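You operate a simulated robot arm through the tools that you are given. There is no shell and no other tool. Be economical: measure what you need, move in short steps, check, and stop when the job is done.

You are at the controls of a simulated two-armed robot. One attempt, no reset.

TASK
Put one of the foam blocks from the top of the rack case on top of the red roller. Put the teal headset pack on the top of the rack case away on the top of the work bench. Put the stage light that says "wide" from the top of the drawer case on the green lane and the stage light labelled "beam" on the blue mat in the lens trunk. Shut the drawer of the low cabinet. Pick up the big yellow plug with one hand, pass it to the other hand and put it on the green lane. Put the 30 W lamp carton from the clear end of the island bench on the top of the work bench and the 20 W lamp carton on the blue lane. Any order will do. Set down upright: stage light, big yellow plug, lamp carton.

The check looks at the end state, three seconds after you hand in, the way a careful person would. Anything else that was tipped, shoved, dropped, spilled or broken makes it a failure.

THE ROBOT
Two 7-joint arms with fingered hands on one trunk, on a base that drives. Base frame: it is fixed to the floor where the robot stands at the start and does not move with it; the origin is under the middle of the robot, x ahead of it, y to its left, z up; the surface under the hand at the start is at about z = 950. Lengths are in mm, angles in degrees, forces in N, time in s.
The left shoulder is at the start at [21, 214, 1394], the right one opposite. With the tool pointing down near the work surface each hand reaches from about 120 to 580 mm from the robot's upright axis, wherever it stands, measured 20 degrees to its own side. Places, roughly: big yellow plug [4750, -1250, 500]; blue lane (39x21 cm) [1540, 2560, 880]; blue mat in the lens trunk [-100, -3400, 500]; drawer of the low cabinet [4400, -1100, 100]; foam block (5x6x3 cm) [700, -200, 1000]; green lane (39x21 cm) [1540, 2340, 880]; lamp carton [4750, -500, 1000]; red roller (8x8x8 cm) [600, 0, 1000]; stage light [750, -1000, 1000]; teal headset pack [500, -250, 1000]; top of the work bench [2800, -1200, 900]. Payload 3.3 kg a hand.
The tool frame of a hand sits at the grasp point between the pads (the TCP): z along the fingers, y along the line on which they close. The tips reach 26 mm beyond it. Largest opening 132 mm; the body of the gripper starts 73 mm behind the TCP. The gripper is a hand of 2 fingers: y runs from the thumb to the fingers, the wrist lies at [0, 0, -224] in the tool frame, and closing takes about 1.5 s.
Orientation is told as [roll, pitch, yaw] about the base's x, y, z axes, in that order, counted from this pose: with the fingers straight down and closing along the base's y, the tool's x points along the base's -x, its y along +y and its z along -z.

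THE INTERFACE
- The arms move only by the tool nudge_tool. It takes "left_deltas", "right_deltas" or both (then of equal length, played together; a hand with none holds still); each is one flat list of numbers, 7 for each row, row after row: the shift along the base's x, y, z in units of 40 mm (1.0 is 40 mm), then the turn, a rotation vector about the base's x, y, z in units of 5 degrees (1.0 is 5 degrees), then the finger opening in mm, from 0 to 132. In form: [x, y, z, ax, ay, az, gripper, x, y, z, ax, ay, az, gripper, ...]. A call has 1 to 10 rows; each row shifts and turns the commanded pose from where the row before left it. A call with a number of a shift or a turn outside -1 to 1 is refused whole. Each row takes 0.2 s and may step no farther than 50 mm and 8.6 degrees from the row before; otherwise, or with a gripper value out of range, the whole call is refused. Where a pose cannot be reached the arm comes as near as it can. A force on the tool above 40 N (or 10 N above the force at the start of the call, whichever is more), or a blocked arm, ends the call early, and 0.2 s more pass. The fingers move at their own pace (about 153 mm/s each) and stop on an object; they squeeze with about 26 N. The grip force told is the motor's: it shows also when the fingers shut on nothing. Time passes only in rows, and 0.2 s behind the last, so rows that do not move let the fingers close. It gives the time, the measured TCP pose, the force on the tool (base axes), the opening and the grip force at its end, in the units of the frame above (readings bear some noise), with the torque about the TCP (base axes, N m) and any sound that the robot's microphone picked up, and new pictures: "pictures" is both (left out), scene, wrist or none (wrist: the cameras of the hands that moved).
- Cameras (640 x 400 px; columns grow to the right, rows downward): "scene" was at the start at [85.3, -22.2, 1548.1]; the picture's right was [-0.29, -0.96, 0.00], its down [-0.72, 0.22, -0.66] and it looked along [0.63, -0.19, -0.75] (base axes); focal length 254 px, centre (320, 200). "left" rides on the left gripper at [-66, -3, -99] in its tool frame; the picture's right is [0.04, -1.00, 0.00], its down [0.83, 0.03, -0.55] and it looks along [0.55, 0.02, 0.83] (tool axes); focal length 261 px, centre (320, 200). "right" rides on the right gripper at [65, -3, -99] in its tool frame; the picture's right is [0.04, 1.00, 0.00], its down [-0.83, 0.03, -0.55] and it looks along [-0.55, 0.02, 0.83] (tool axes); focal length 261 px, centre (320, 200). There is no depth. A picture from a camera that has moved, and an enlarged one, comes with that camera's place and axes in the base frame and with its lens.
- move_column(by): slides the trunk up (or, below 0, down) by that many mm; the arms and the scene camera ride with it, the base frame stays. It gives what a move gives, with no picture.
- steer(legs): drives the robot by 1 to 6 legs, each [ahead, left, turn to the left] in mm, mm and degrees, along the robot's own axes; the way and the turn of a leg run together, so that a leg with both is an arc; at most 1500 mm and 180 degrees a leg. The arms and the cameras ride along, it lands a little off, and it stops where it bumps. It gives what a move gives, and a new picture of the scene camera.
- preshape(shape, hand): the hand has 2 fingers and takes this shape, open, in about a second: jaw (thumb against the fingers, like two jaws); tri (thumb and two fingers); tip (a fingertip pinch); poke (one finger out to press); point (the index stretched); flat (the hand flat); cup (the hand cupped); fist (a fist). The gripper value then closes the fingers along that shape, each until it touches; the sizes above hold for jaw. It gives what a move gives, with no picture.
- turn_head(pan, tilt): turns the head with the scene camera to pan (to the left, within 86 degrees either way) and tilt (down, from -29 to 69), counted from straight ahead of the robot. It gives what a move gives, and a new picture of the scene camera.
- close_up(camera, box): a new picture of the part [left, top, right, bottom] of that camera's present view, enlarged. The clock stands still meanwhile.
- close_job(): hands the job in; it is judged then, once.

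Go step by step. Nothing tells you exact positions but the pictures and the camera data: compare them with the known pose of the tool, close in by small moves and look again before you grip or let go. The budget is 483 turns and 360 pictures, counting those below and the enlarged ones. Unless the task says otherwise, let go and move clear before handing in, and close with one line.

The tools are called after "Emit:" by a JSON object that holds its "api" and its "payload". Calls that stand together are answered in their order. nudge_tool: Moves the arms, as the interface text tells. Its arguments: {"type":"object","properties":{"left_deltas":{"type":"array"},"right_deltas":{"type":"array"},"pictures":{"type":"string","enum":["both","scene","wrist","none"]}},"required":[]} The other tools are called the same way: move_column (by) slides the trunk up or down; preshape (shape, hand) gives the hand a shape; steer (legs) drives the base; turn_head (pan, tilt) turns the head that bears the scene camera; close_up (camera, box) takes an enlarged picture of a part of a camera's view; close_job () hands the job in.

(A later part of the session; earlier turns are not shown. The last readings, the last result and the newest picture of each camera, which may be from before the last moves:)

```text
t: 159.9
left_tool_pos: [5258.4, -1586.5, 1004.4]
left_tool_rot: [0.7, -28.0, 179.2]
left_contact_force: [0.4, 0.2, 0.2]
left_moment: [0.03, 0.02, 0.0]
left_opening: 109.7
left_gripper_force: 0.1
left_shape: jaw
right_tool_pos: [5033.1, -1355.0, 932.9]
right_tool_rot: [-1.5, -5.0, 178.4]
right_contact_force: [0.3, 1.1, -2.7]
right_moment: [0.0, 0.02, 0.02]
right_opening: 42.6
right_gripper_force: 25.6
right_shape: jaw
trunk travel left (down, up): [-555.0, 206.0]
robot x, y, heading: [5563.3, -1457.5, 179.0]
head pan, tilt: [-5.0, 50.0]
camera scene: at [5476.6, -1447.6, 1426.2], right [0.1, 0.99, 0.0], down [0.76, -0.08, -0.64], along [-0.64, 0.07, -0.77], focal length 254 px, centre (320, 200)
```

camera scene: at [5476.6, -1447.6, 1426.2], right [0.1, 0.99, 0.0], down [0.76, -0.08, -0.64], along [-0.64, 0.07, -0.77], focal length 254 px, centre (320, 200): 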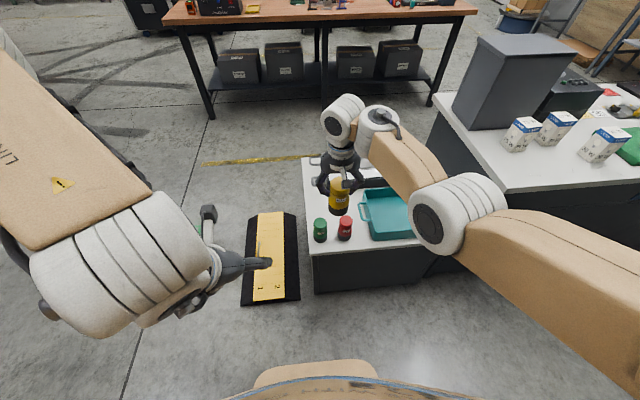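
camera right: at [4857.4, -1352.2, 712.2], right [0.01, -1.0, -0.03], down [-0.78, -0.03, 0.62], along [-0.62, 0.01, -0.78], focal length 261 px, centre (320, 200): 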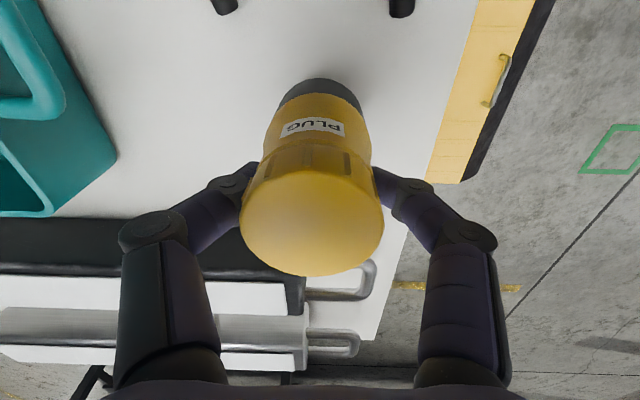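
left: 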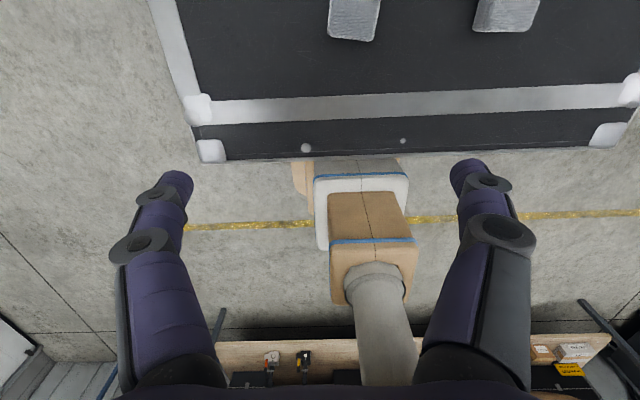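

Emit:
{"api": "nudge_tool", "payload": {"right_deltas": [0.06, -0.5, 0.42, 0, 0, 0, 0, 0.06, -0.5, 0.42, 0, 0, 0, 0, 0.06, -0.5, 0.42, 0, 0, 0, 0, 0.06, -0.45, 0.42, 0, 0, 0, 0, 0, 0, 0, 0, 0, 0, 0, 0, 0, 0, 0, 0, 0, 0, 0, 0, 0, 0, 0, 0, 0, 0, 0, 0, 0, 0, 0, 0, 0, 0, 0, 0, 0, 0, 0], "left_deltas": [-0.1, 0, -0.16, 0, 1, 0, 110, -0.1, 0, -0.16, 0, 1, 0, 110, -0.1, 0, -0.16, 0, 1, 0, 110, -0.1, 0, -0.16, 0, 1, 0, 110, -0.1, 0, -0.16, 0, 1, 0, 110, -0.1, 0, -0.16, 0, 1, 0, 110, -0.1, 0.5, -0.16, 0, 1, 0, 110, -0.1, 0.6, -0.16, 0, 1, 0, 110, -0.1, 0.6, -0.16, 0, 1, 0, 110], "pictures": "both"}}

```text
t: 162.1
left_tool_pos: [5045.9, -1557.0, 970.1]
left_tool_rot: [2.7, -73.5, -179.4]
left_contact_force: [-0.2, 0.3, -0.7]
left_moment: [-0.01, 0.01, 0.01]
left_opening: 109.7
left_gripper_force: 0.0
left_shape: jaw
left hand out of reach, approached as far as the arm can: row 3, 4, 5, 6, 7, 8, 9
right_tool_pos: [5035.9, -1399.5, 997.3]
right_tool_rot: [-2.2, -4.9, 175.6]
right_contact_force: [0.6, 0.4, -2.7]
right_moment: [-0.01, 0.03, 0.0]
right_opening: 42.4
right_gripper_force: 25.9
right_shape: jaw
right hand out of reach, approached as far as the arm can: row 4
trunk travel left (down, up): [-555.0, 206.0]
robot x, y, heading: [5563.8, -1456.6, 179.3]
head pan, tilt: [-5.0, 50.0]
stopped in row 9 (left hand): the arm was blocked; the commanded pose is now the measured one
camera scene: at [5476.3, -1448.2, 1426.2], right [0.1, 0.99, 0.0], down [0.76, -0.08, -0.64], along [-0.64, 0.07, -0.77], focal length 254 px, centre (320, 200)
camera right: at [5108.8, -1404.9, 1089.8], right [-0.04, -1.0, -0.04], down [-0.78, 0.0, 0.62], along [-0.62, 0.06, -0.78], focal length 261 px, centre (320, 200)
camera left: at [5121.6, -1549.2, 1061.7], right [-0.04, 1.0, -0.05], down [0.77, 0.0, -0.64], along [-0.64, -0.07, -0.77], focal length 261 px, centre (320, 200)
```

scene: 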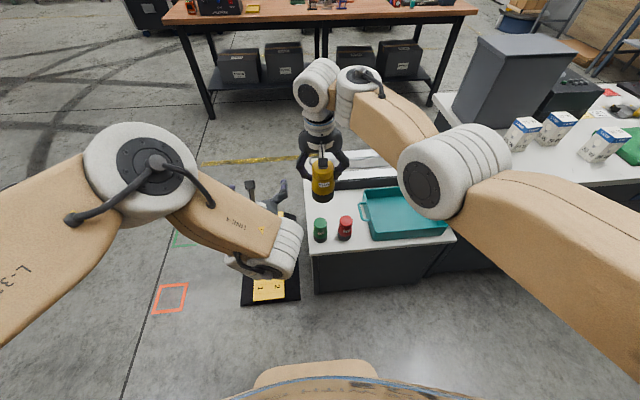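
right: 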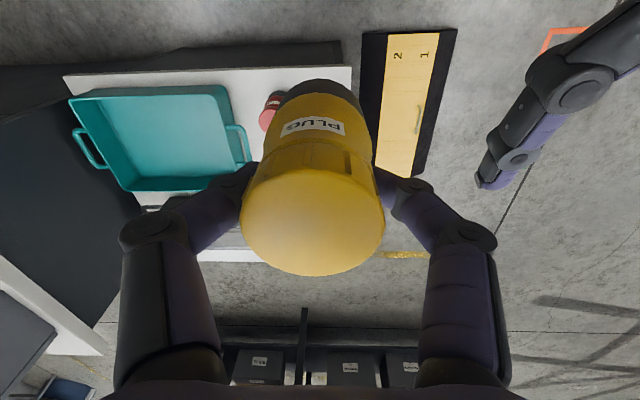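
left: 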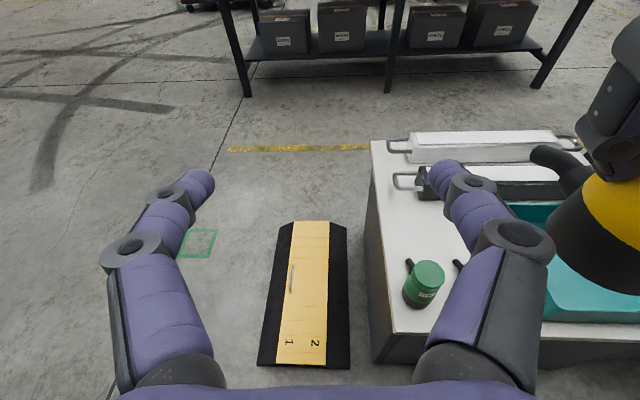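

The left hand cannot sit right behind the plug, so I'll approach diagonally from the left: yaw it 45° and move to a stage point 100 mm from the plug.

Emit:
{"api": "nudge_tool", "payload": {"left_deltas": [0.17, 0, -0.08, 0, 0, -1, 110, 0.17, 0, -0.08, 0, 0, -1, 110, 0.17, 0.1, -0.08, 0, 0, -1, 110, 0.17, 0.2, -0.08, 0, 0, -1, 110, 0.17, 0.3, -0.08, 0, 0, -1, 110, 0.17, 0.35, -0.08, 0, 0, -1, 110, 0.17, 0.4, -0.08, 0, 0, -1, 110, 0.17, 0.4, -0.08, 0, 0, -1, 110, 0.17, 0.4, -0.08, 0, 0, -1, 110], "pictures": "both"}}

```text
t: 164.1
left_tool_pos: [5140.5, -1470.7, 992.6]
left_tool_rot: [2.5, -73.6, 147.1]
left_contact_force: [0.2, -0.3, 0.3]
left_moment: [-0.02, 0.02, 0.02]
left_opening: 109.6
left_gripper_force: 0.1
left_shape: jaw
left hand out of reach, approached as far as the arm can: row 4, 5, 6, 7, 8, 9
right_tool_pos: [5034.7, -1399.8, 996.7]
right_tool_rot: [-2.1, -5.1, 175.8]
right_contact_force: [0.3, 0.3, -3.2]
right_moment: [-0.04, 0.01, 0.0]
right_opening: 42.5
right_gripper_force: 26.1
right_shape: jaw
trunk travel left (down, up): [-555.0, 206.0]
robot x, y, heading: [5565.7, -1459.0, 179.1]
head pan, tilt: [-5.0, 50.0]
camera scene: at [5476.3, -1448.6, 1426.2], right [0.1, 0.99, 0.0], down [0.76, -0.08, -0.64], along [-0.64, 0.07, -0.77], focal length 254 px, centre (320, 200)
camera left: at [5207.8, -1506.6, 1083.3], right [0.52, 0.85, -0.05], down [0.64, -0.42, -0.64], along [-0.57, 0.3, -0.76], focal length 261 px, centre (320, 200)
```

scene: 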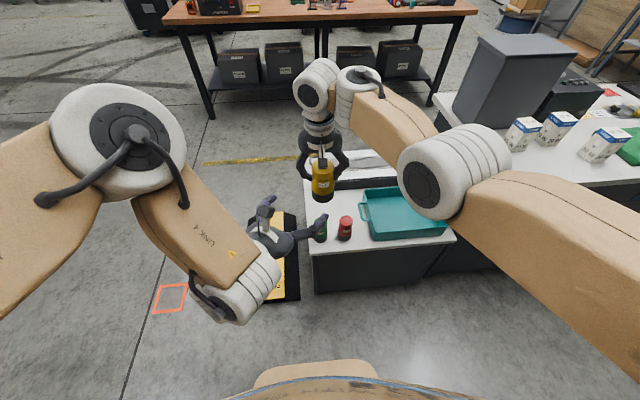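
left: 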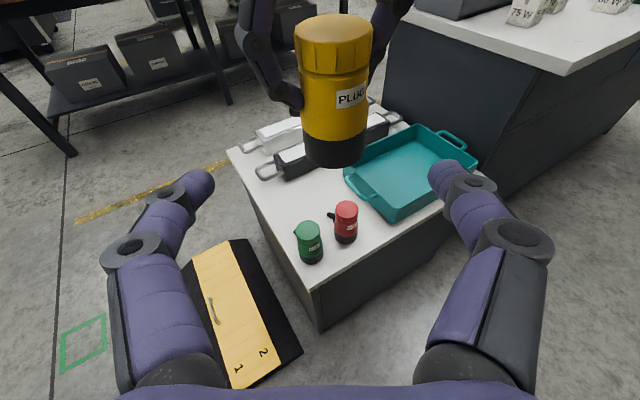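

The plug is well in the left camera's view, bottom at z≈905. I approach diagonally and lower to z≈945.

Emit:
{"api": "nudge_tool", "payload": {"left_deltas": [-0.5, 0.33, -0.45, 0, 0, 0, 110, -0.5, 0.33, -0.45, 0, 0, 0, 110, -0.2, 0.13, -0.3, 0, 0, 0, 110], "pictures": "both"}}

```text
t: 164.9
left_tool_pos: [5149.2, -1446.4, 975.4]
left_tool_rot: [2.3, -73.3, 147.3]
left_contact_force: [0.0, 0.1, -0.5]
left_moment: [0.0, -0.01, -0.01]
left_opening: 109.8
left_gripper_force: 0.0
left_shape: jaw
left hand out of reach, approached as far as the arm can: row 1, 2, 3
right_tool_pos: [5034.2, -1399.6, 997.3]
right_tool_rot: [-2.3, -5.1, 175.7]
right_contact_force: [0.3, 0.1, -2.6]
right_moment: [-0.03, -0.01, -0.02]
right_opening: 42.6
right_gripper_force: 26.2
right_shape: jaw
trunk travel left (down, up): [-555.0, 206.0]
robot x, y, heading: [5567.1, -1454.2, 178.9]
head pan, tilt: [-5.0, 50.0]
camera scene: at [5476.4, -1448.2, 1426.2], right [0.1, 0.99, 0.0], down [0.76, -0.08, -0.64], along [-0.64, 0.07, -0.77], focal length 254 px, centre (320, 200)
camera left: at [5216.2, -1482.3, 1067.0], right [0.52, 0.85, -0.05], down [0.64, -0.43, -0.64], along [-0.57, 0.3, -0.77], focal length 261 px, centre (320, 200)
```

scene: 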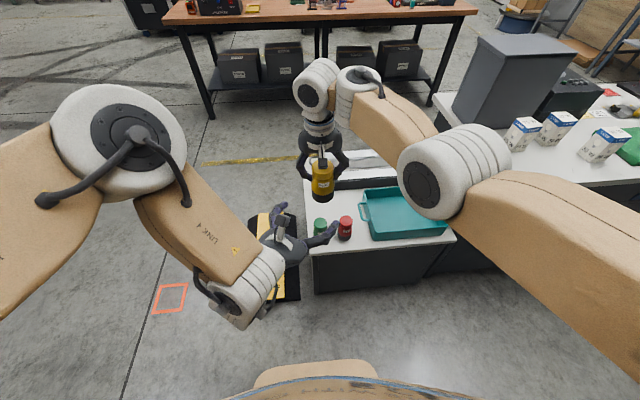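
left: 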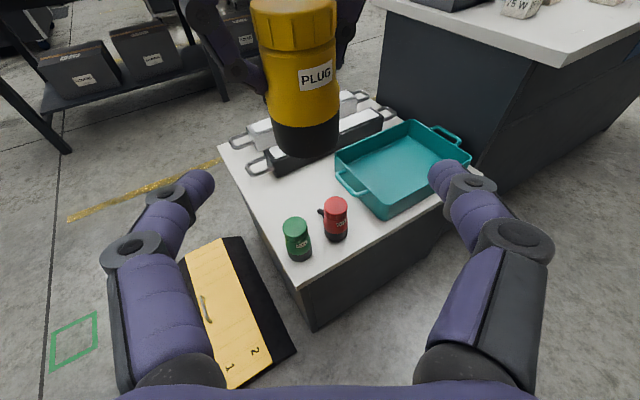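

The command and actual pose differ (wrist limits). I restore the commanded yaw and height to something reachable.

Emit:
{"api": "nudge_tool", "payload": {"left_deltas": [0.3, 0, 0.6, 0, 0, 1, 110, 0.3, 0, 0.6, 0, 0, 1, 110, 0.3, 0, 0.2, 0, 0, 0.6, 110, 0, 0, 0, 0, 0, 0, 110], "pictures": "wrist"}}

```text
t: 165.9
left_tool_pos: [5200.1, -1430.7, 1030.2]
left_tool_rot: [2.9, -72.9, 156.9]
left_contact_force: [0.0, -0.2, -0.2]
left_moment: [0.01, -0.01, 0.02]
left_opening: 109.8
left_gripper_force: 0.1
left_shape: jaw
right_tool_pos: [5034.7, -1399.4, 996.3]
right_tool_rot: [-2.2, -5.0, 175.8]
right_contact_force: [0.4, 0.4, -3.3]
right_moment: [0.02, -0.03, 0.02]
right_opening: 42.2
right_gripper_force: 25.5
right_shape: jaw
trunk travel left (down, up): [-555.0, 206.0]
robot x, y, heading: [5565.7, -1457.9, 179.1]
head pan, tilt: [-5.0, 50.0]
camera left: at [5272.1, -1453.6, 1121.0], right [0.36, 0.93, -0.05], down [0.71, -0.31, -0.63], along [-0.61, 0.19, -0.77], focal length 261 px, centre (320, 200)
```

left: 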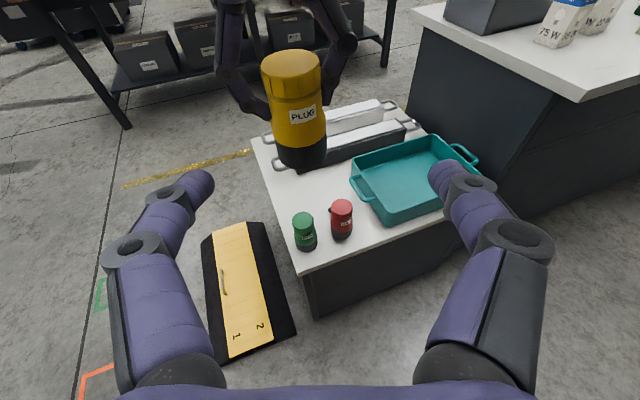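

Raise the plug 60 mm instead, and bring the left hand in at z≈1005.

Emit:
{"api": "nudge_tool", "payload": {"right_deltas": [0, 0, 0.5, 0, 0, 0, 0, 0, 0, 0.5, 0, 0, 0, 0, 0, 0, 0.5, 0, 0, 0, 0], "left_deltas": [-0.4, 0.05, -0.2, 0, 0, 0, 110, -0.4, 0.05, -0.2, 0, 0, 0, 110, -0.4, 0.05, -0.2, 0, 0, 0, 110], "pictures": "wrist"}}

```text
t: 166.7
left_tool_pos: [5151.3, -1423.7, 1006.3]
left_tool_rot: [2.9, -73.0, 156.8]
left_contact_force: [-0.6, 0.4, 0.3]
left_moment: [-0.03, 0.01, -0.01]
left_opening: 109.9
left_gripper_force: 0.0
left_shape: jaw
right_tool_pos: [5033.3, -1394.8, 1055.9]
right_tool_rot: [-2.2, -4.9, 175.4]
right_contact_force: [0.1, -1.0, -2.7]
right_moment: [-0.01, 0.04, -0.04]
right_opening: 42.4
right_gripper_force: 26.1
right_shape: jaw
trunk travel left (down, up): [-555.0, 206.0]
robot x, y, heading: [5570.0, -1455.5, 179.0]
head pan, tilt: [-5.0, 50.0]
camera right: at [5107.5, -1401.4, 1148.5], right [-0.05, -1.0, -0.04], down [-0.78, 0.01, 0.62], along [-0.62, 0.06, -0.78], focal length 261 px, centre (320, 200)
camera left: at [5223.6, -1447.9, 1097.1], right [0.36, 0.93, -0.05], down [0.71, -0.31, -0.63], along [-0.61, 0.19, -0.77], focal length 261 px, centre (320, 200)
```

right: 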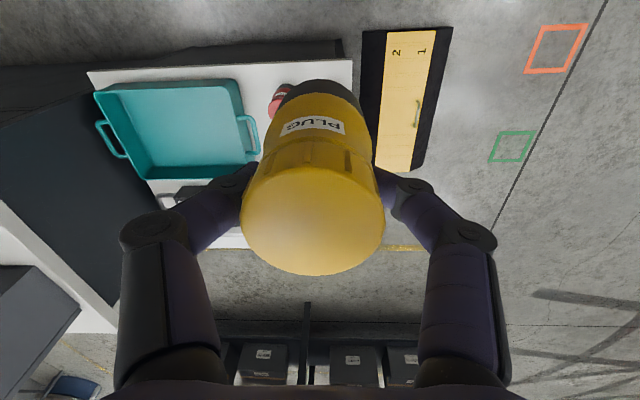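
left: 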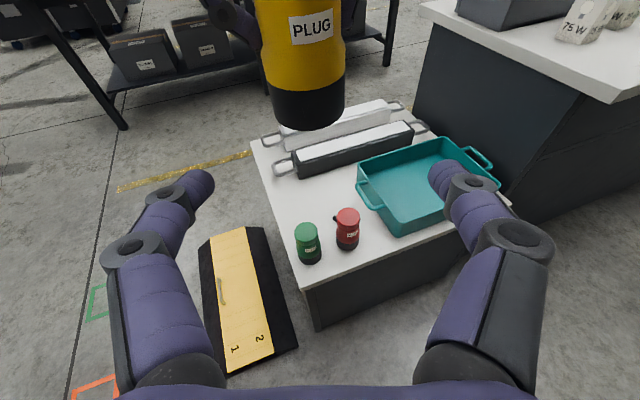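

Emit:
{"api": "nudge_tool", "payload": {"left_deltas": [-0.22, -0.5, 0, 0, 0, 0, 110, -0.68, 0.29, 0, 0, 0, 0, 110, -0.68, 0.29, 0, 0, 0, 0, 110], "pictures": "both"}}

```text
t: 167.5
left_tool_pos: [5088.6, -1421.9, 1005.5]
left_tool_rot: [2.7, -73.0, 157.1]
left_contact_force: [-0.2, -1.1, -0.2]
left_moment: [0.0, 0.01, -0.01]
left_opening: 110.0
left_gripper_force: 0.0
left_shape: jaw
right_tool_pos: [5031.9, -1395.7, 1058.3]
right_tool_rot: [-2.0, -5.1, 175.3]
right_contact_force: [0.0, -0.2, -3.6]
right_moment: [0.03, 0.01, 0.0]
right_opening: 42.4
right_gripper_force: 26.6
right_shape: jaw
trunk travel left (down, up): [-555.0, 206.0]
robot x, y, heading: [5568.6, -1455.1, 179.0]
head pan, tilt: [-5.0, 50.0]
camera scene: at [5476.4, -1448.5, 1426.2], right [0.1, 0.99, 0.0], down [0.76, -0.08, -0.64], along [-0.64, 0.07, -0.77], focal length 254 px, centre (320, 200)
camera left: at [5160.2, -1445.2, 1097.6], right [0.36, 0.93, -0.05], down [0.71, -0.31, -0.63], along [-0.61, 0.19, -0.77], focal length 261 px, centre (320, 200)
```

scene: 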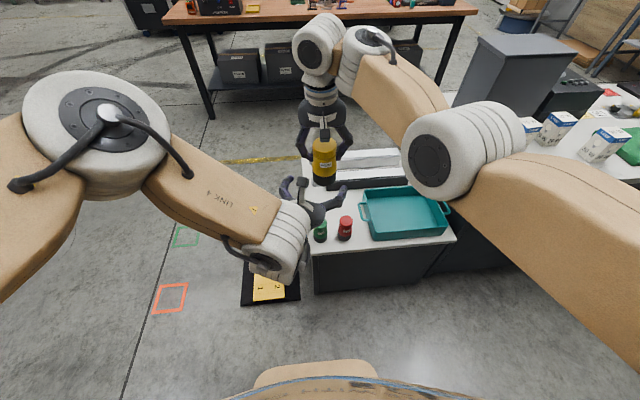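
left: 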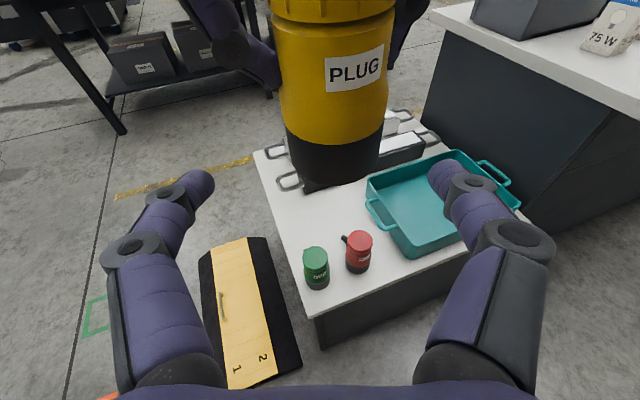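

Aligned laterally; go forward the last 60 mm.

Emit:
{"api": "nudge_tool", "payload": {"left_deltas": [-0.6, 0.27, 0, 0, 0, 0, 110, -0.6, 0.27, 0, 0, 0, 0, 110], "pictures": "both"}}

Emit:
{"api": "close_up", "payload": {"camera": "scene", "box": [250, 70, 410, 270]}}

```text
t: 168.3
left_tool_pos: [5020.5, -1424.8, 1013.8]
left_tool_rot: [-0.3, -73.5, 163.3]
left_contact_force: [3.8, 8.9, 0.2]
left_moment: [-0.05, -0.01, 0.05]
left_opening: 110.5
left_gripper_force: 0.0
left_shape: jaw
right_tool_pos: [5031.1, -1394.8, 1058.3]
right_tool_rot: [-2.0, -5.2, 175.0]
right_contact_force: [-3.1, -7.9, -3.3]
right_moment: [-0.3, 0.13, -0.07]
right_opening: 42.1
right_gripper_force: 26.0
right_shape: jaw
trunk travel left (down, up): [-555.0, 206.0]
robot x, y, heading: [5566.7, -1457.2, 178.9]
head pan, tilt: [-5.0, 50.0]
stopped in row 2 (left hand): the arm was blocked; the commanded pose is now the measured one
camera scene: at [5476.4, -1448.2, 1426.2], right [0.1, 0.99, 0.0], down [0.76, -0.08, -0.64], along [-0.64, 0.07, -0.77], focal length 254 px, centre (320, 200)
camera left: at [5094.2, -1445.4, 1104.3], right [0.31, 0.95, -0.04], down [0.72, -0.26, -0.64], along [-0.62, 0.17, -0.77], focal length 261 px, centre (320, 200)
```

scene: 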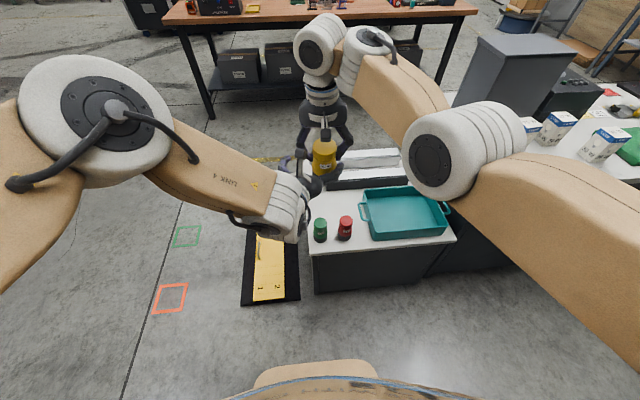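
left: 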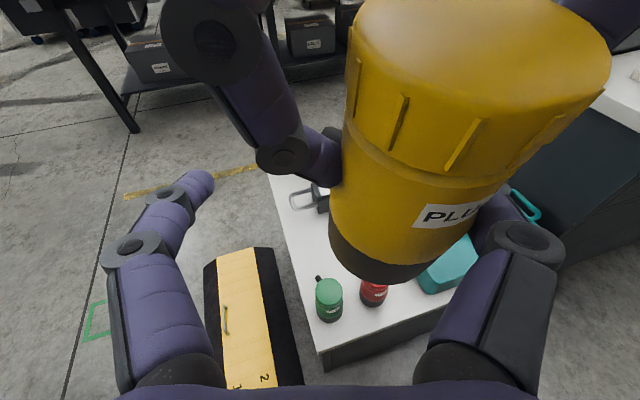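

```text
2.00 times, centred on (330, 170) of scene
camera zoom: at [5476.4, -1448.2, 1426.2], right [0.1, 0.99, 0.0], down [0.76, -0.08, -0.64], along [-0.64, 0.07, -0.77], focal length 509 px, centre (300, 260)
```

zoom: 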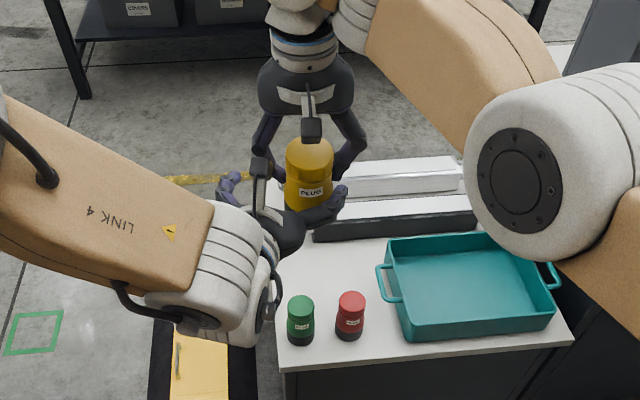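

The left hand drifted and its right finger touches the plug. I back off, shift to +y, and retry.

Emit:
{"api": "nudge_tool", "payload": {"left_deltas": [0.6, -0.2, 0, 0, 0, 0, 110, 0.6, -0.2, 0, 0, 0, 0, 110, 0.1, 0.3, 0, 0, 0, 0, 110, 0.1, 0.6, 0, 0, 0, 0, 110], "pictures": "wrist"}}

```text
t: 169.3
left_tool_pos: [5078.9, -1401.4, 1014.6]
left_tool_rot: [0.5, -73.5, 162.2]
left_contact_force: [0.3, 0.1, -0.3]
left_moment: [-0.01, 0.02, -0.02]
left_opening: 110.0
left_gripper_force: 0.1
left_shape: jaw
right_tool_pos: [5033.1, -1393.9, 1057.7]
right_tool_rot: [-2.1, -5.0, 175.1]
right_contact_force: [-0.4, -0.2, -1.7]
right_moment: [-0.04, -0.02, 0.0]
right_opening: 42.1
right_gripper_force: 26.4
right_shape: jaw
trunk travel left (down, up): [-555.0, 206.0]
robot x, y, heading: [5567.4, -1459.6, 179.2]
head pan, tilt: [-5.0, 50.0]
camera left: at [5151.9, -1422.1, 1105.1], right [0.31, 0.95, -0.04], down [0.72, -0.26, -0.64], along [-0.62, 0.17, -0.77], focal length 261 px, centre (320, 200)
```

left: 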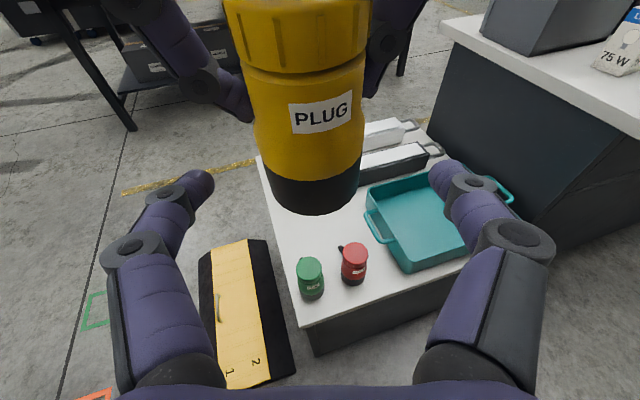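

Emit:
{"api": "nudge_tool", "payload": {"left_deltas": [-0.38, 0.05, 0, 0, 0, 0, 110, -0.38, 0.05, 0, 0, 0, 0, 110], "pictures": "wrist"}}

```text
t: 169.9
left_tool_pos: [5036.4, -1412.5, 1016.4]
left_tool_rot: [-0.8, -73.7, 165.1]
left_contact_force: [1.0, 0.9, 0.2]
left_moment: [0.0, 0.0, -0.01]
left_opening: 109.8
left_gripper_force: 0.1
left_shape: jaw
right_tool_pos: [5031.6, -1394.5, 1057.8]
right_tool_rot: [-2.1, -5.1, 175.1]
right_contact_force: [0.4, 0.6, -2.6]
right_moment: [-0.02, 0.01, -0.03]
right_opening: 41.8
right_gripper_force: 26.5
right_shape: jaw
trunk travel left (down, up): [-555.0, 206.0]
robot x, y, heading: [5566.1, -1457.5, 178.9]
head pan, tilt: [-5.0, 50.0]
camera left: at [5110.1, -1431.6, 1107.3], right [0.28, 0.96, -0.04], down [0.73, -0.24, -0.64], along [-0.63, 0.15, -0.76], focal length 261 px, centre (320, 200)
```

left: 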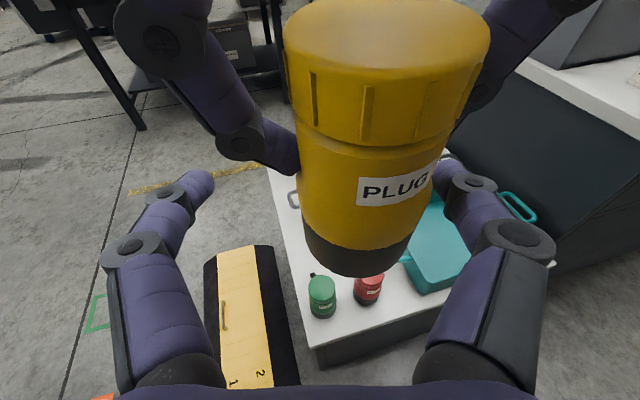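

Emit:
{"api": "nudge_tool", "payload": {"left_deltas": [0, 0.4, 0, 0, 0, 0, 110, 0, 0, 0, 0, 0, 0, 110], "pictures": "wrist"}}

```text
t: 170.7
left_tool_pos: [5025.5, -1410.6, 1017.8]
left_tool_rot: [-1.1, -73.9, 167.1]
left_contact_force: [0.1, 0.2, -0.2]
left_moment: [0.01, -0.02, -0.01]
left_opening: 109.7
left_gripper_force: 0.0
left_shape: jaw
right_tool_pos: [5030.9, -1392.5, 1058.4]
right_tool_rot: [-2.1, -5.1, 174.9]
right_contact_force: [-0.1, 0.2, -2.5]
right_moment: [-0.01, -0.02, -0.01]
right_opening: 41.9
right_gripper_force: 26.2
right_shape: jaw
trunk travel left (down, up): [-555.0, 206.0]
robot x, y, heading: [5565.0, -1459.5, 179.5]
head pan, tilt: [-5.0, 50.0]
stopped in row 2 (left hand): the arm was blocked; the commanded pose is now the measured one
camera left: at [5100.8, -1427.8, 1108.4], right [0.25, 0.97, -0.03], down [0.73, -0.21, -0.65], along [-0.63, 0.14, -0.76], focal length 261 px, centre (320, 200)
```

left: 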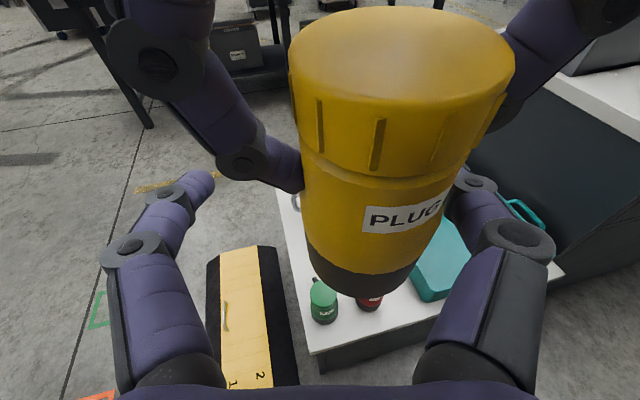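

The left wrist is at a joint limit, so I bring the plug to it: the right hand moves 16 mm in -y.

Emit:
{"api": "nudge_tool", "payload": {"right_deltas": [0, -0.2, 0, 0, 0, 0, 0, 0, -0.22, 0, 0, 0, 0, 0], "pictures": "wrist"}}

Emit:
{"api": "close_up", "payload": {"camera": "left", "box": [0, 0, 640, 400]}}

```text
t: 171.3
left_tool_pos: [5027.8, -1409.9, 1017.8]
left_tool_rot: [-1.1, -74.0, 167.0]
left_contact_force: [0.2, -0.1, 0.1]
left_moment: [0.04, 0.0, 0.03]
left_opening: 110.0
left_gripper_force: 0.0
left_shape: jaw
right_tool_pos: [5025.4, -1396.0, 1052.8]
right_tool_rot: [-2.5, -4.8, 173.5]
right_contact_force: [-0.5, 0.1, -2.9]
right_moment: [0.01, -0.01, 0.01]
right_opening: 42.2
right_gripper_force: 26.0
right_shape: jaw
trunk travel left (down, up): [-555.0, 206.0]
robot x, y, heading: [5566.4, -1457.8, 179.3]
head pan, tilt: [-5.0, 50.0]
camera right: at [5100.3, -1404.5, 1146.1], right [-0.08, -1.0, -0.05], down [-0.78, 0.03, 0.62], along [-0.61, 0.08, -0.78], focal length 261 px, centre (320, 200)
```

right: 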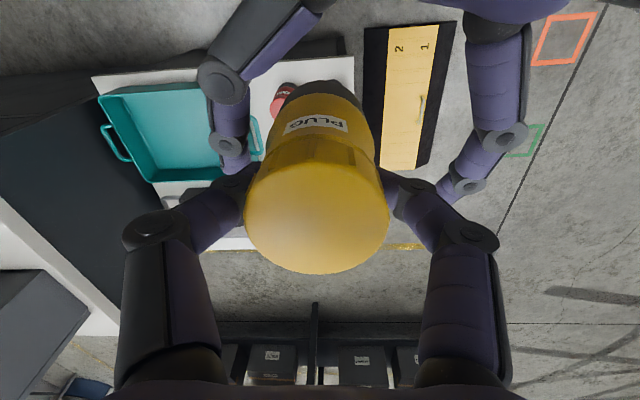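

```text
1.00 times, centred on (320, 200) of left (not enlarged: the box is as wide or as high as the picture)
camera zoom: at [5101.3, -1427.4, 1108.7], right [0.25, 0.97, -0.03], down [0.73, -0.21, -0.65], along [-0.63, 0.14, -0.76], focal length 261 px, centre (320, 200)
```

zoom: 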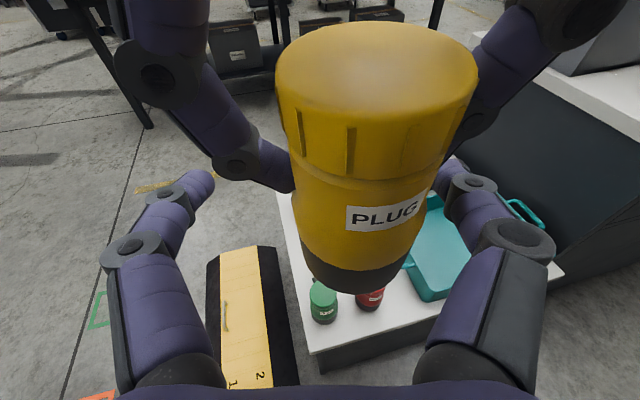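

Offset is only ~13 mm now. I close the left fingers gently in steps, watching forces.

Emit:
{"api": "nudge_tool", "payload": {"left_deltas": [0, 0, 0, 0, 0, 0, 85, 0, 0, 0, 0, 0, 0, 70], "pictures": "wrist"}}

```text
t: 171.9
left_tool_pos: [5026.4, -1409.5, 1018.3]
left_tool_rot: [-1.2, -73.9, 167.1]
left_contact_force: [-0.8, 3.5, 2.4]
left_moment: [0.07, 0.02, 0.04]
left_opening: 73.7
left_gripper_force: 0.1
left_shape: jaw
right_tool_pos: [5025.5, -1395.4, 1056.3]
right_tool_rot: [-2.2, -5.2, 173.5]
right_contact_force: [1.1, -4.2, -5.2]
right_moment: [-0.24, 0.03, -0.05]
right_opening: 42.0
right_gripper_force: 25.8
right_shape: jaw
trunk travel left (down, up): [-555.0, 206.0]
robot x, y, heading: [5563.9, -1462.1, 179.0]
head pan, tilt: [-5.0, 50.0]
camera left: at [5101.3, -1427.2, 1109.0], right [0.25, 0.97, -0.03], down [0.73, -0.21, -0.65], along [-0.63, 0.14, -0.76], focal length 261 px, centre (320, 200)
```

left: 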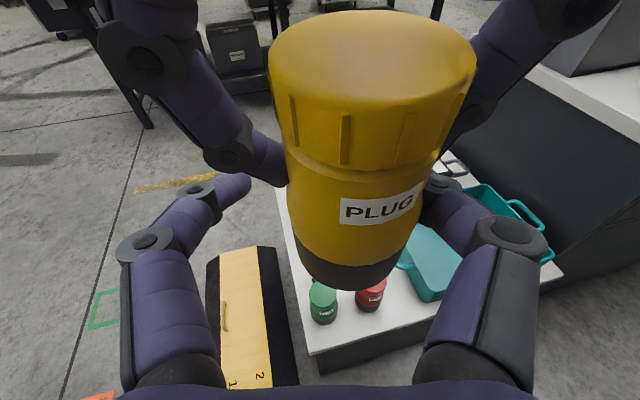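

I let the right wrist yaw a bit so it can move further in -y.

Emit:
{"api": "nudge_tool", "payload": {"right_deltas": [0, -0.15, 0, 0, 0, -1, 0, 0, -0.17, 0, 0, 0, -1, 0], "pictures": "none"}}

Emit:
{"api": "close_up", "payload": {"camera": "left", "box": [0, 0, 640, 400]}}

```text
t: 172.5
left_tool_pos: [5028.0, -1411.1, 1019.3]
left_tool_rot: [-1.0, -73.9, 166.9]
left_contact_force: [2.9, 2.6, 0.4]
left_moment: [0.03, 0.0, -0.09]
left_opening: 73.5
left_gripper_force: 0.0
left_shape: jaw
right_tool_pos: [5035.9, -1398.5, 1054.4]
right_tool_rot: [-2.3, -4.9, 163.8]
right_contact_force: [-2.6, -3.1, -3.1]
right_moment: [-0.12, 0.1, 0.08]
right_opening: 42.2
right_gripper_force: 25.4
right_shape: jaw
right hand out of reach, approached as far as the arm can: row 1, 2
trunk travel left (down, up): [-555.0, 206.0]
robot x, y, heading: [5563.0, -1457.6, 178.9]
head pan, tilt: [-5.0, 50.0]
```

```text
1.00 times, centred on (320, 200) of left (not enlarged: the box is as wide or as high as the picture)
camera zoom: at [5101.4, -1427.5, 1108.9], right [0.25, 0.97, -0.03], down [0.73, -0.21, -0.65], along [-0.63, 0.14, -0.76], focal length 261 px, centre (320, 200)
```

zoom: 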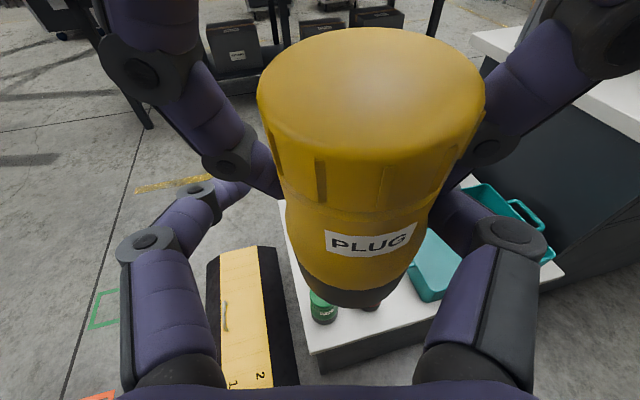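

Emit:
{"api": "nudge_tool", "payload": {"left_deltas": [0, 0, 0, 0, 0, 0, 60, 0, 0, 0, 0, 0, 0, 55], "pictures": "wrist"}}

```text
t: 173.1
left_tool_pos: [5026.2, -1410.3, 1020.0]
left_tool_rot: [-1.4, -74.1, 167.1]
left_contact_force: [1.8, 6.6, 5.8]
left_moment: [0.18, -0.12, -0.01]
left_opening: 62.5
left_gripper_force: 0.0
left_shape: jaw
right_tool_pos: [5033.7, -1399.1, 1057.6]
right_tool_rot: [-2.0, -5.1, 163.7]
right_contact_force: [-2.2, -7.1, -8.9]
right_moment: [-0.42, 0.13, 0.01]
right_opening: 41.9
right_gripper_force: 25.9
right_shape: jaw
trunk travel left (down, up): [-555.0, 206.0]
robot x, y, heading: [5567.6, -1459.7, 179.1]
head pan, tilt: [-5.0, 50.0]
camera left: at [5101.2, -1427.1, 1109.1], right [0.25, 0.97, -0.03], down [0.73, -0.21, -0.65], along [-0.63, 0.14, -0.76], focal length 261 px, centre (320, 200)
```

left: 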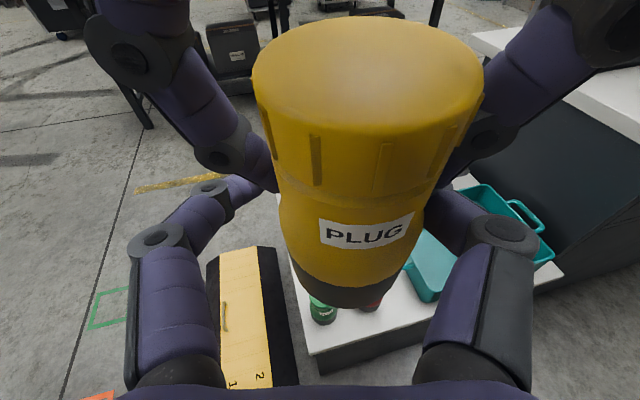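

Emit:
{"api": "nudge_tool", "payload": {"left_deltas": [0, 0, 0, 0, 0, 0, 48, 0, 0, 0, 0, 0, 0, 40, 0, 0, 0, 0, 0, 0, 0, 0, 0, 0, 0, 0, 0, 0], "pictures": "both"}}

Emit:
{"api": "close_up", "payload": {"camera": "scene", "box": [250, 70, 410, 270]}}

```text
t: 174.1
left_tool_pos: [5026.9, -1409.7, 1018.1]
left_tool_rot: [-1.1, -73.8, 167.0]
left_contact_force: [-2.3, 5.6, 0.5]
left_moment: [-0.11, 0.0, 0.28]
left_opening: 28.8
left_gripper_force: 26.4
left_shape: jaw
right_tool_pos: [5034.0, -1399.5, 1058.7]
right_tool_rot: [-2.1, -5.2, 163.7]
right_contact_force: [2.3, -5.5, -1.3]
right_moment: [-0.21, -0.07, -0.16]
right_opening: 42.1
right_gripper_force: 26.5
right_shape: jaw
trunk travel left (down, up): [-555.0, 206.0]
robot x, y, heading: [5567.9, -1456.4, 179.2]
head pan, tilt: [-5.0, 50.0]
camera scene: at [5476.4, -1448.3, 1426.2], right [0.1, 0.99, 0.0], down [0.76, -0.08, -0.64], along [-0.64, 0.07, -0.77], focal length 254 px, centre (320, 200)
camera left: at [5101.4, -1427.3, 1108.5], right [0.25, 0.97, -0.03], down [0.73, -0.21, -0.65], along [-0.63, 0.14, -0.76], focal length 261 px, centre (320, 200)
```

scene: 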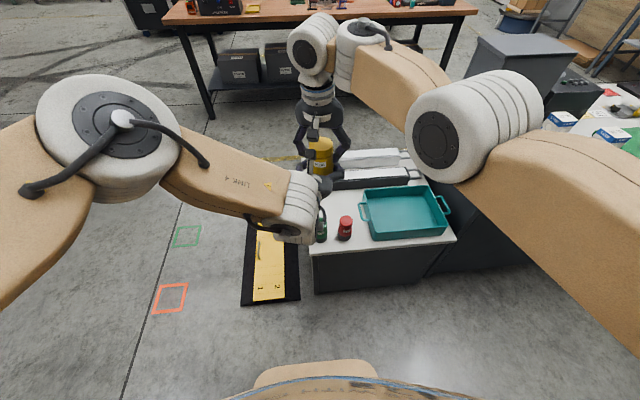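
left: 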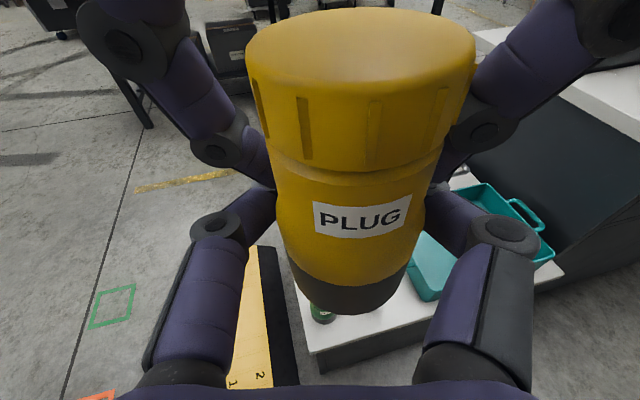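

```text
2.00 times, centred on (330, 170) of scene
camera zoom: at [5476.4, -1448.3, 1426.2], right [0.1, 0.99, 0.0], down [0.76, -0.08, -0.64], along [-0.64, 0.07, -0.77], focal length 509 px, centre (300, 260)
```

zoom: 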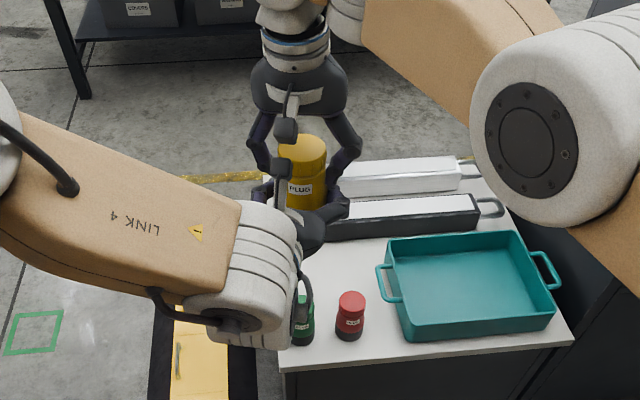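

Both hands hold the plug. I open the right fingers only slightly (as a cage) to test the left grip.

Emit:
{"api": "nudge_tool", "payload": {"right_deltas": [0, 0, 0, 0, 0, 0, 52, 0, 0, 0, 0, 0, 0, 58, 0, 0, 0, 0, 0, 0, 58], "pictures": "wrist"}}

Emit:
{"api": "close_up", "payload": {"camera": "left", "box": [0, 0, 640, 400]}}

```text
t: 174.9
left_tool_pos: [5026.2, -1410.0, 1018.4]
left_tool_rot: [-0.8, -73.7, 166.8]
left_contact_force: [-0.1, 0.2, 0.0]
left_moment: [-0.01, -0.01, -0.01]
left_opening: 26.4
left_gripper_force: 26.2
left_shape: jaw
right_tool_pos: [5033.8, -1399.4, 1057.2]
right_tool_rot: [-2.4, -5.2, 163.7]
right_contact_force: [1.2, -0.7, 0.0]
right_moment: [-0.02, 0.01, -0.01]
right_opening: 57.4
right_gripper_force: 0.0
right_shape: jaw
trunk travel left (down, up): [-555.0, 206.0]
robot x, y, heading: [5568.5, -1455.8, 179.2]
head pan, tilt: [-5.0, 50.0]
camera right: at [5105.2, -1419.7, 1150.5], right [-0.24, -0.97, -0.04], down [-0.76, 0.17, 0.62], along [-0.6, 0.19, -0.78], focal length 261 px, centre (320, 200)
```

right: 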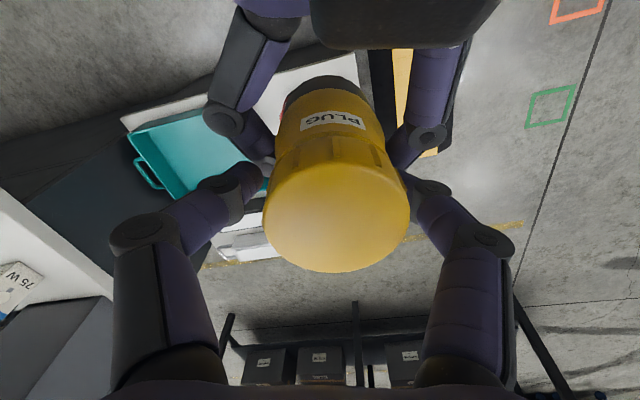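

```text
1.00 times, centred on (320, 200) of left (not enlarged: the box is as wide or as high as the picture)
camera zoom: at [5101.3, -1427.5, 1108.3], right [0.25, 0.97, -0.03], down [0.73, -0.22, -0.65], along [-0.63, 0.14, -0.76], focal length 261 px, centre (320, 200)
```

zoom: 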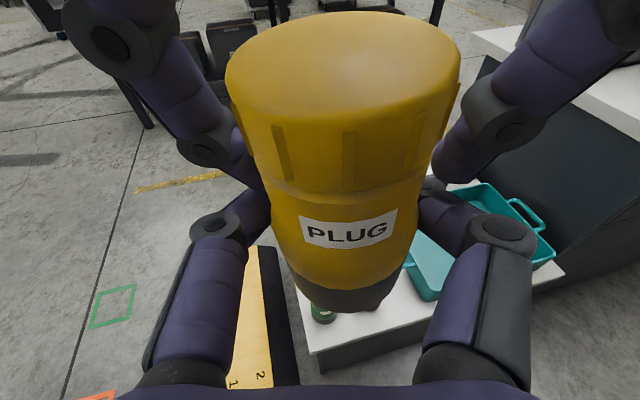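

Emit:
{"api": "nudge_tool", "payload": {"left_deltas": [0, 0, 0, 0, 0, 0, 0, 0, 0, 0, 0, 0, 0, 0], "pictures": "both"}}

Emit:
{"api": "close_up", "payload": {"camera": "scene", "box": [270, 90, 370, 230]}}

```text
t: 175.5
left_tool_pos: [5026.5, -1409.6, 1018.2]
left_tool_rot: [-1.0, -74.0, 166.9]
left_contact_force: [0.0, 0.3, -0.6]
left_moment: [-0.01, 0.03, -0.03]
left_opening: 26.2
left_gripper_force: 26.0
left_shape: jaw
right_tool_pos: [5032.0, -1397.9, 1058.4]
right_tool_rot: [-2.3, -5.3, 163.7]
right_contact_force: [-0.3, 1.0, -0.4]
right_moment: [0.0, 0.02, 0.02]
right_opening: 57.4
right_gripper_force: 0.0
right_shape: jaw
trunk travel left (down, up): [-555.0, 206.0]
robot x, y, heading: [5571.8, -1455.5, 179.1]
head pan, tilt: [-5.0, 50.0]
camera scene: at [5476.4, -1448.3, 1426.2], right [0.1, 0.99, 0.0], down [0.76, -0.08, -0.64], along [-0.64, 0.07, -0.77], focal length 254 px, centre (320, 200)
camera left: at [5101.3, -1427.4, 1108.5], right [0.25, 0.97, -0.03], down [0.73, -0.21, -0.65], along [-0.63, 0.14, -0.76], focal length 261 px, centre (320, 200)
```

scene: 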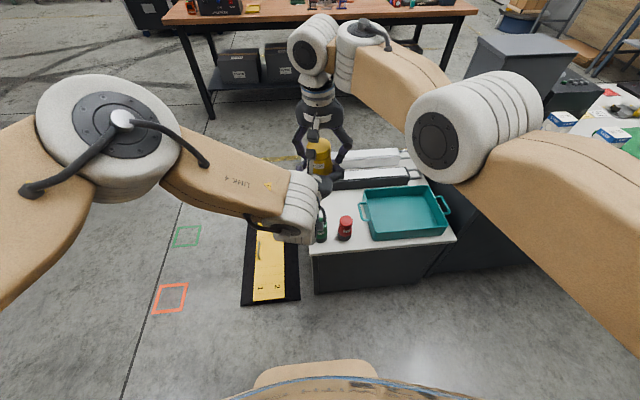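
left: 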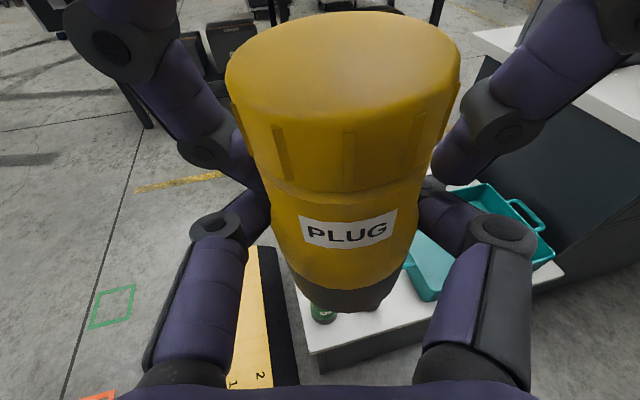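

```text
2.86 times, centred on (320, 160) of scene
camera zoom: at [5476.4, -1448.3, 1426.2], right [0.1, 0.99, 0.0], down [0.76, -0.08, -0.64], along [-0.64, 0.07, -0.77], focal length 727 px, centre (320, 314)
```

zoom: 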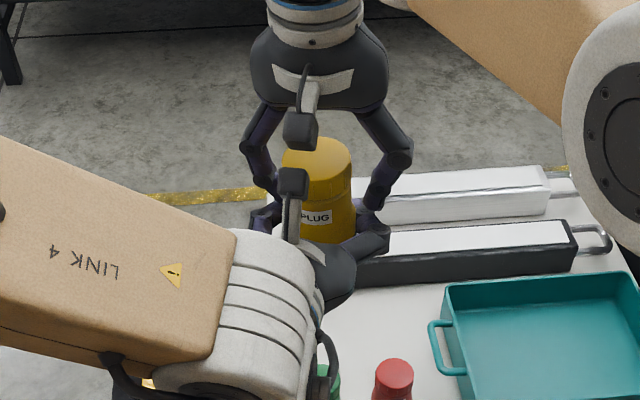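

The plug stays put. I open the right hand wider and rise slowly.

Emit:
{"api": "nudge_tool", "payload": {"right_deltas": [0, 0, 0, 0, 0, 0, 75, 0, 0, 0, 0, 0, 0, 85, 0, 0, 0.2, 0, 0, 0, 85], "pictures": "none"}}

Emit:
{"api": "close_up", "payload": {"camera": "left", "box": [0, 0, 640, 400]}}

```text
t: 176.3
left_tool_pos: [5026.6, -1409.8, 1018.1]
left_tool_rot: [-1.2, -73.8, 166.9]
left_contact_force: [0.5, -1.0, 0.6]
left_moment: [0.0, 0.02, 0.02]
left_opening: 26.1
left_gripper_force: 26.0
left_shape: jaw
right_tool_pos: [5034.0, -1396.6, 1061.4]
right_tool_rot: [-2.5, -4.9, 163.5]
right_contact_force: [0.1, 0.4, -0.6]
right_moment: [0.01, 0.01, 0.01]
right_opening: 84.5
right_gripper_force: 0.1
right_shape: jaw
trunk travel left (down, up): [-555.0, 206.0]
robot x, y, heading: [5569.5, -1457.8, 179.1]
head pan, tilt: [-5.0, 50.0]
```

```text
1.00 times, centred on (320, 200) of left (not enlarged: the box is as wide or as high as the picture)
camera zoom: at [5101.3, -1427.3, 1108.8], right [0.25, 0.97, -0.03], down [0.73, -0.21, -0.65], along [-0.63, 0.14, -0.76], focal length 261 px, centre (320, 200)
```

zoom: 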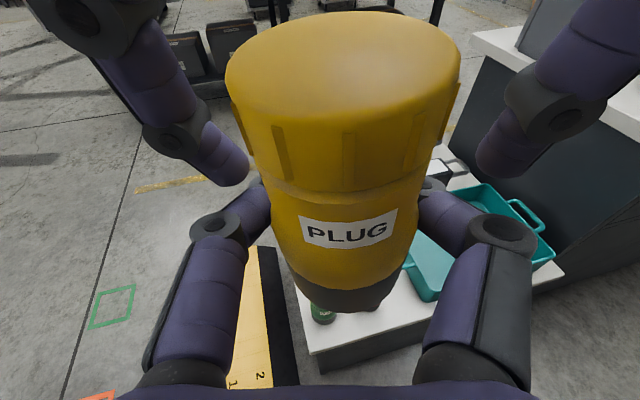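

The left hand holds it alone. Right hand rises and moves away to its side.

Emit:
{"api": "nudge_tool", "payload": {"right_deltas": [0, 0, 0.6, 0, 0, 0, 95, 0, 0, 0.8, 0, 0, 0, 110, 0, 0.2, 0.8, 0, 0, 0, 110, 0, 0.8, 0.4, 0, 0, 0, 110, 0, 1, 0, 0, 0, 1, 110, 0, 1, 0, 0, 0, 1, 110, 0.5, 0.8, 0, 0, 0, 1, 110], "pictures": "scene"}}

Emit:
{"api": "close_up", "payload": {"camera": "scene", "box": [250, 90, 410, 290]}}

```text
t: 177.9
left_tool_pos: [5025.2, -1409.5, 1017.0]
left_tool_rot: [-0.9, -73.8, 166.8]
left_contact_force: [-0.8, 0.2, -0.7]
left_moment: [-0.02, 0.06, 0.0]
left_opening: 26.2
left_gripper_force: 26.2
left_shape: jaw
right_tool_pos: [5034.5, -1260.4, 1159.2]
right_tool_rot: [-2.0, -5.1, -179.9]
right_contact_force: [0.5, 1.4, -0.5]
right_moment: [-0.05, 0.0, -0.01]
right_opening: 109.7
right_gripper_force: 0.1
right_shape: jaw
right hand out of reach, approached as far as the arm can: row 2, 7
trunk travel left (down, up): [-555.0, 206.0]
robot x, y, heading: [5567.4, -1452.3, 179.1]
head pan, tilt: [-5.0, 50.0]
camera scene: at [5475.4, -1446.8, 1426.1], right [0.1, 0.99, 0.0], down [0.76, -0.08, -0.64], along [-0.64, 0.06, -0.77], focal length 254 px, centre (320, 200)
```

scene: 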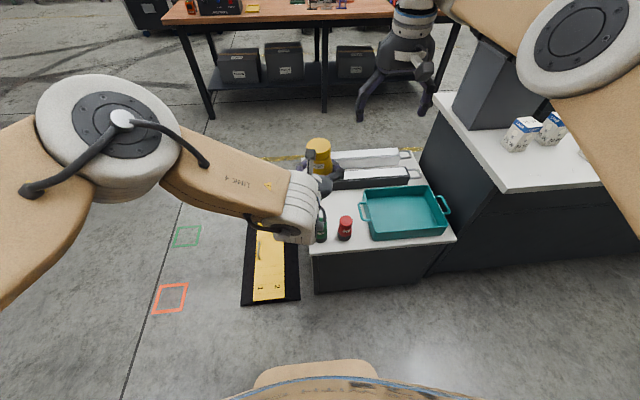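

```text
2.00 times, centred on (330, 190) of scene
camera zoom: at [5475.4, -1446.8, 1426.1], right [0.1, 0.99, 0.0], down [0.76, -0.08, -0.64], along [-0.64, 0.06, -0.77], focal length 509 px, centre (300, 220)
```

zoom: 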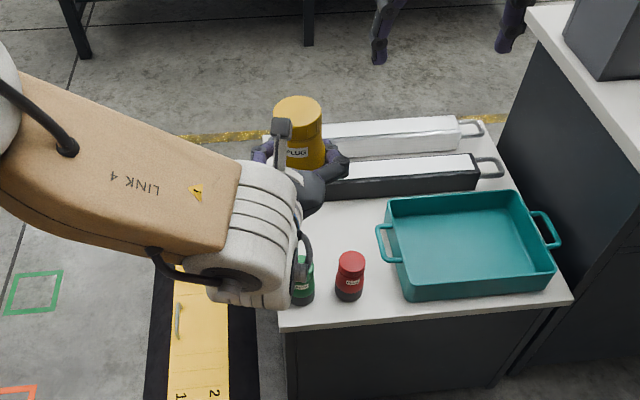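

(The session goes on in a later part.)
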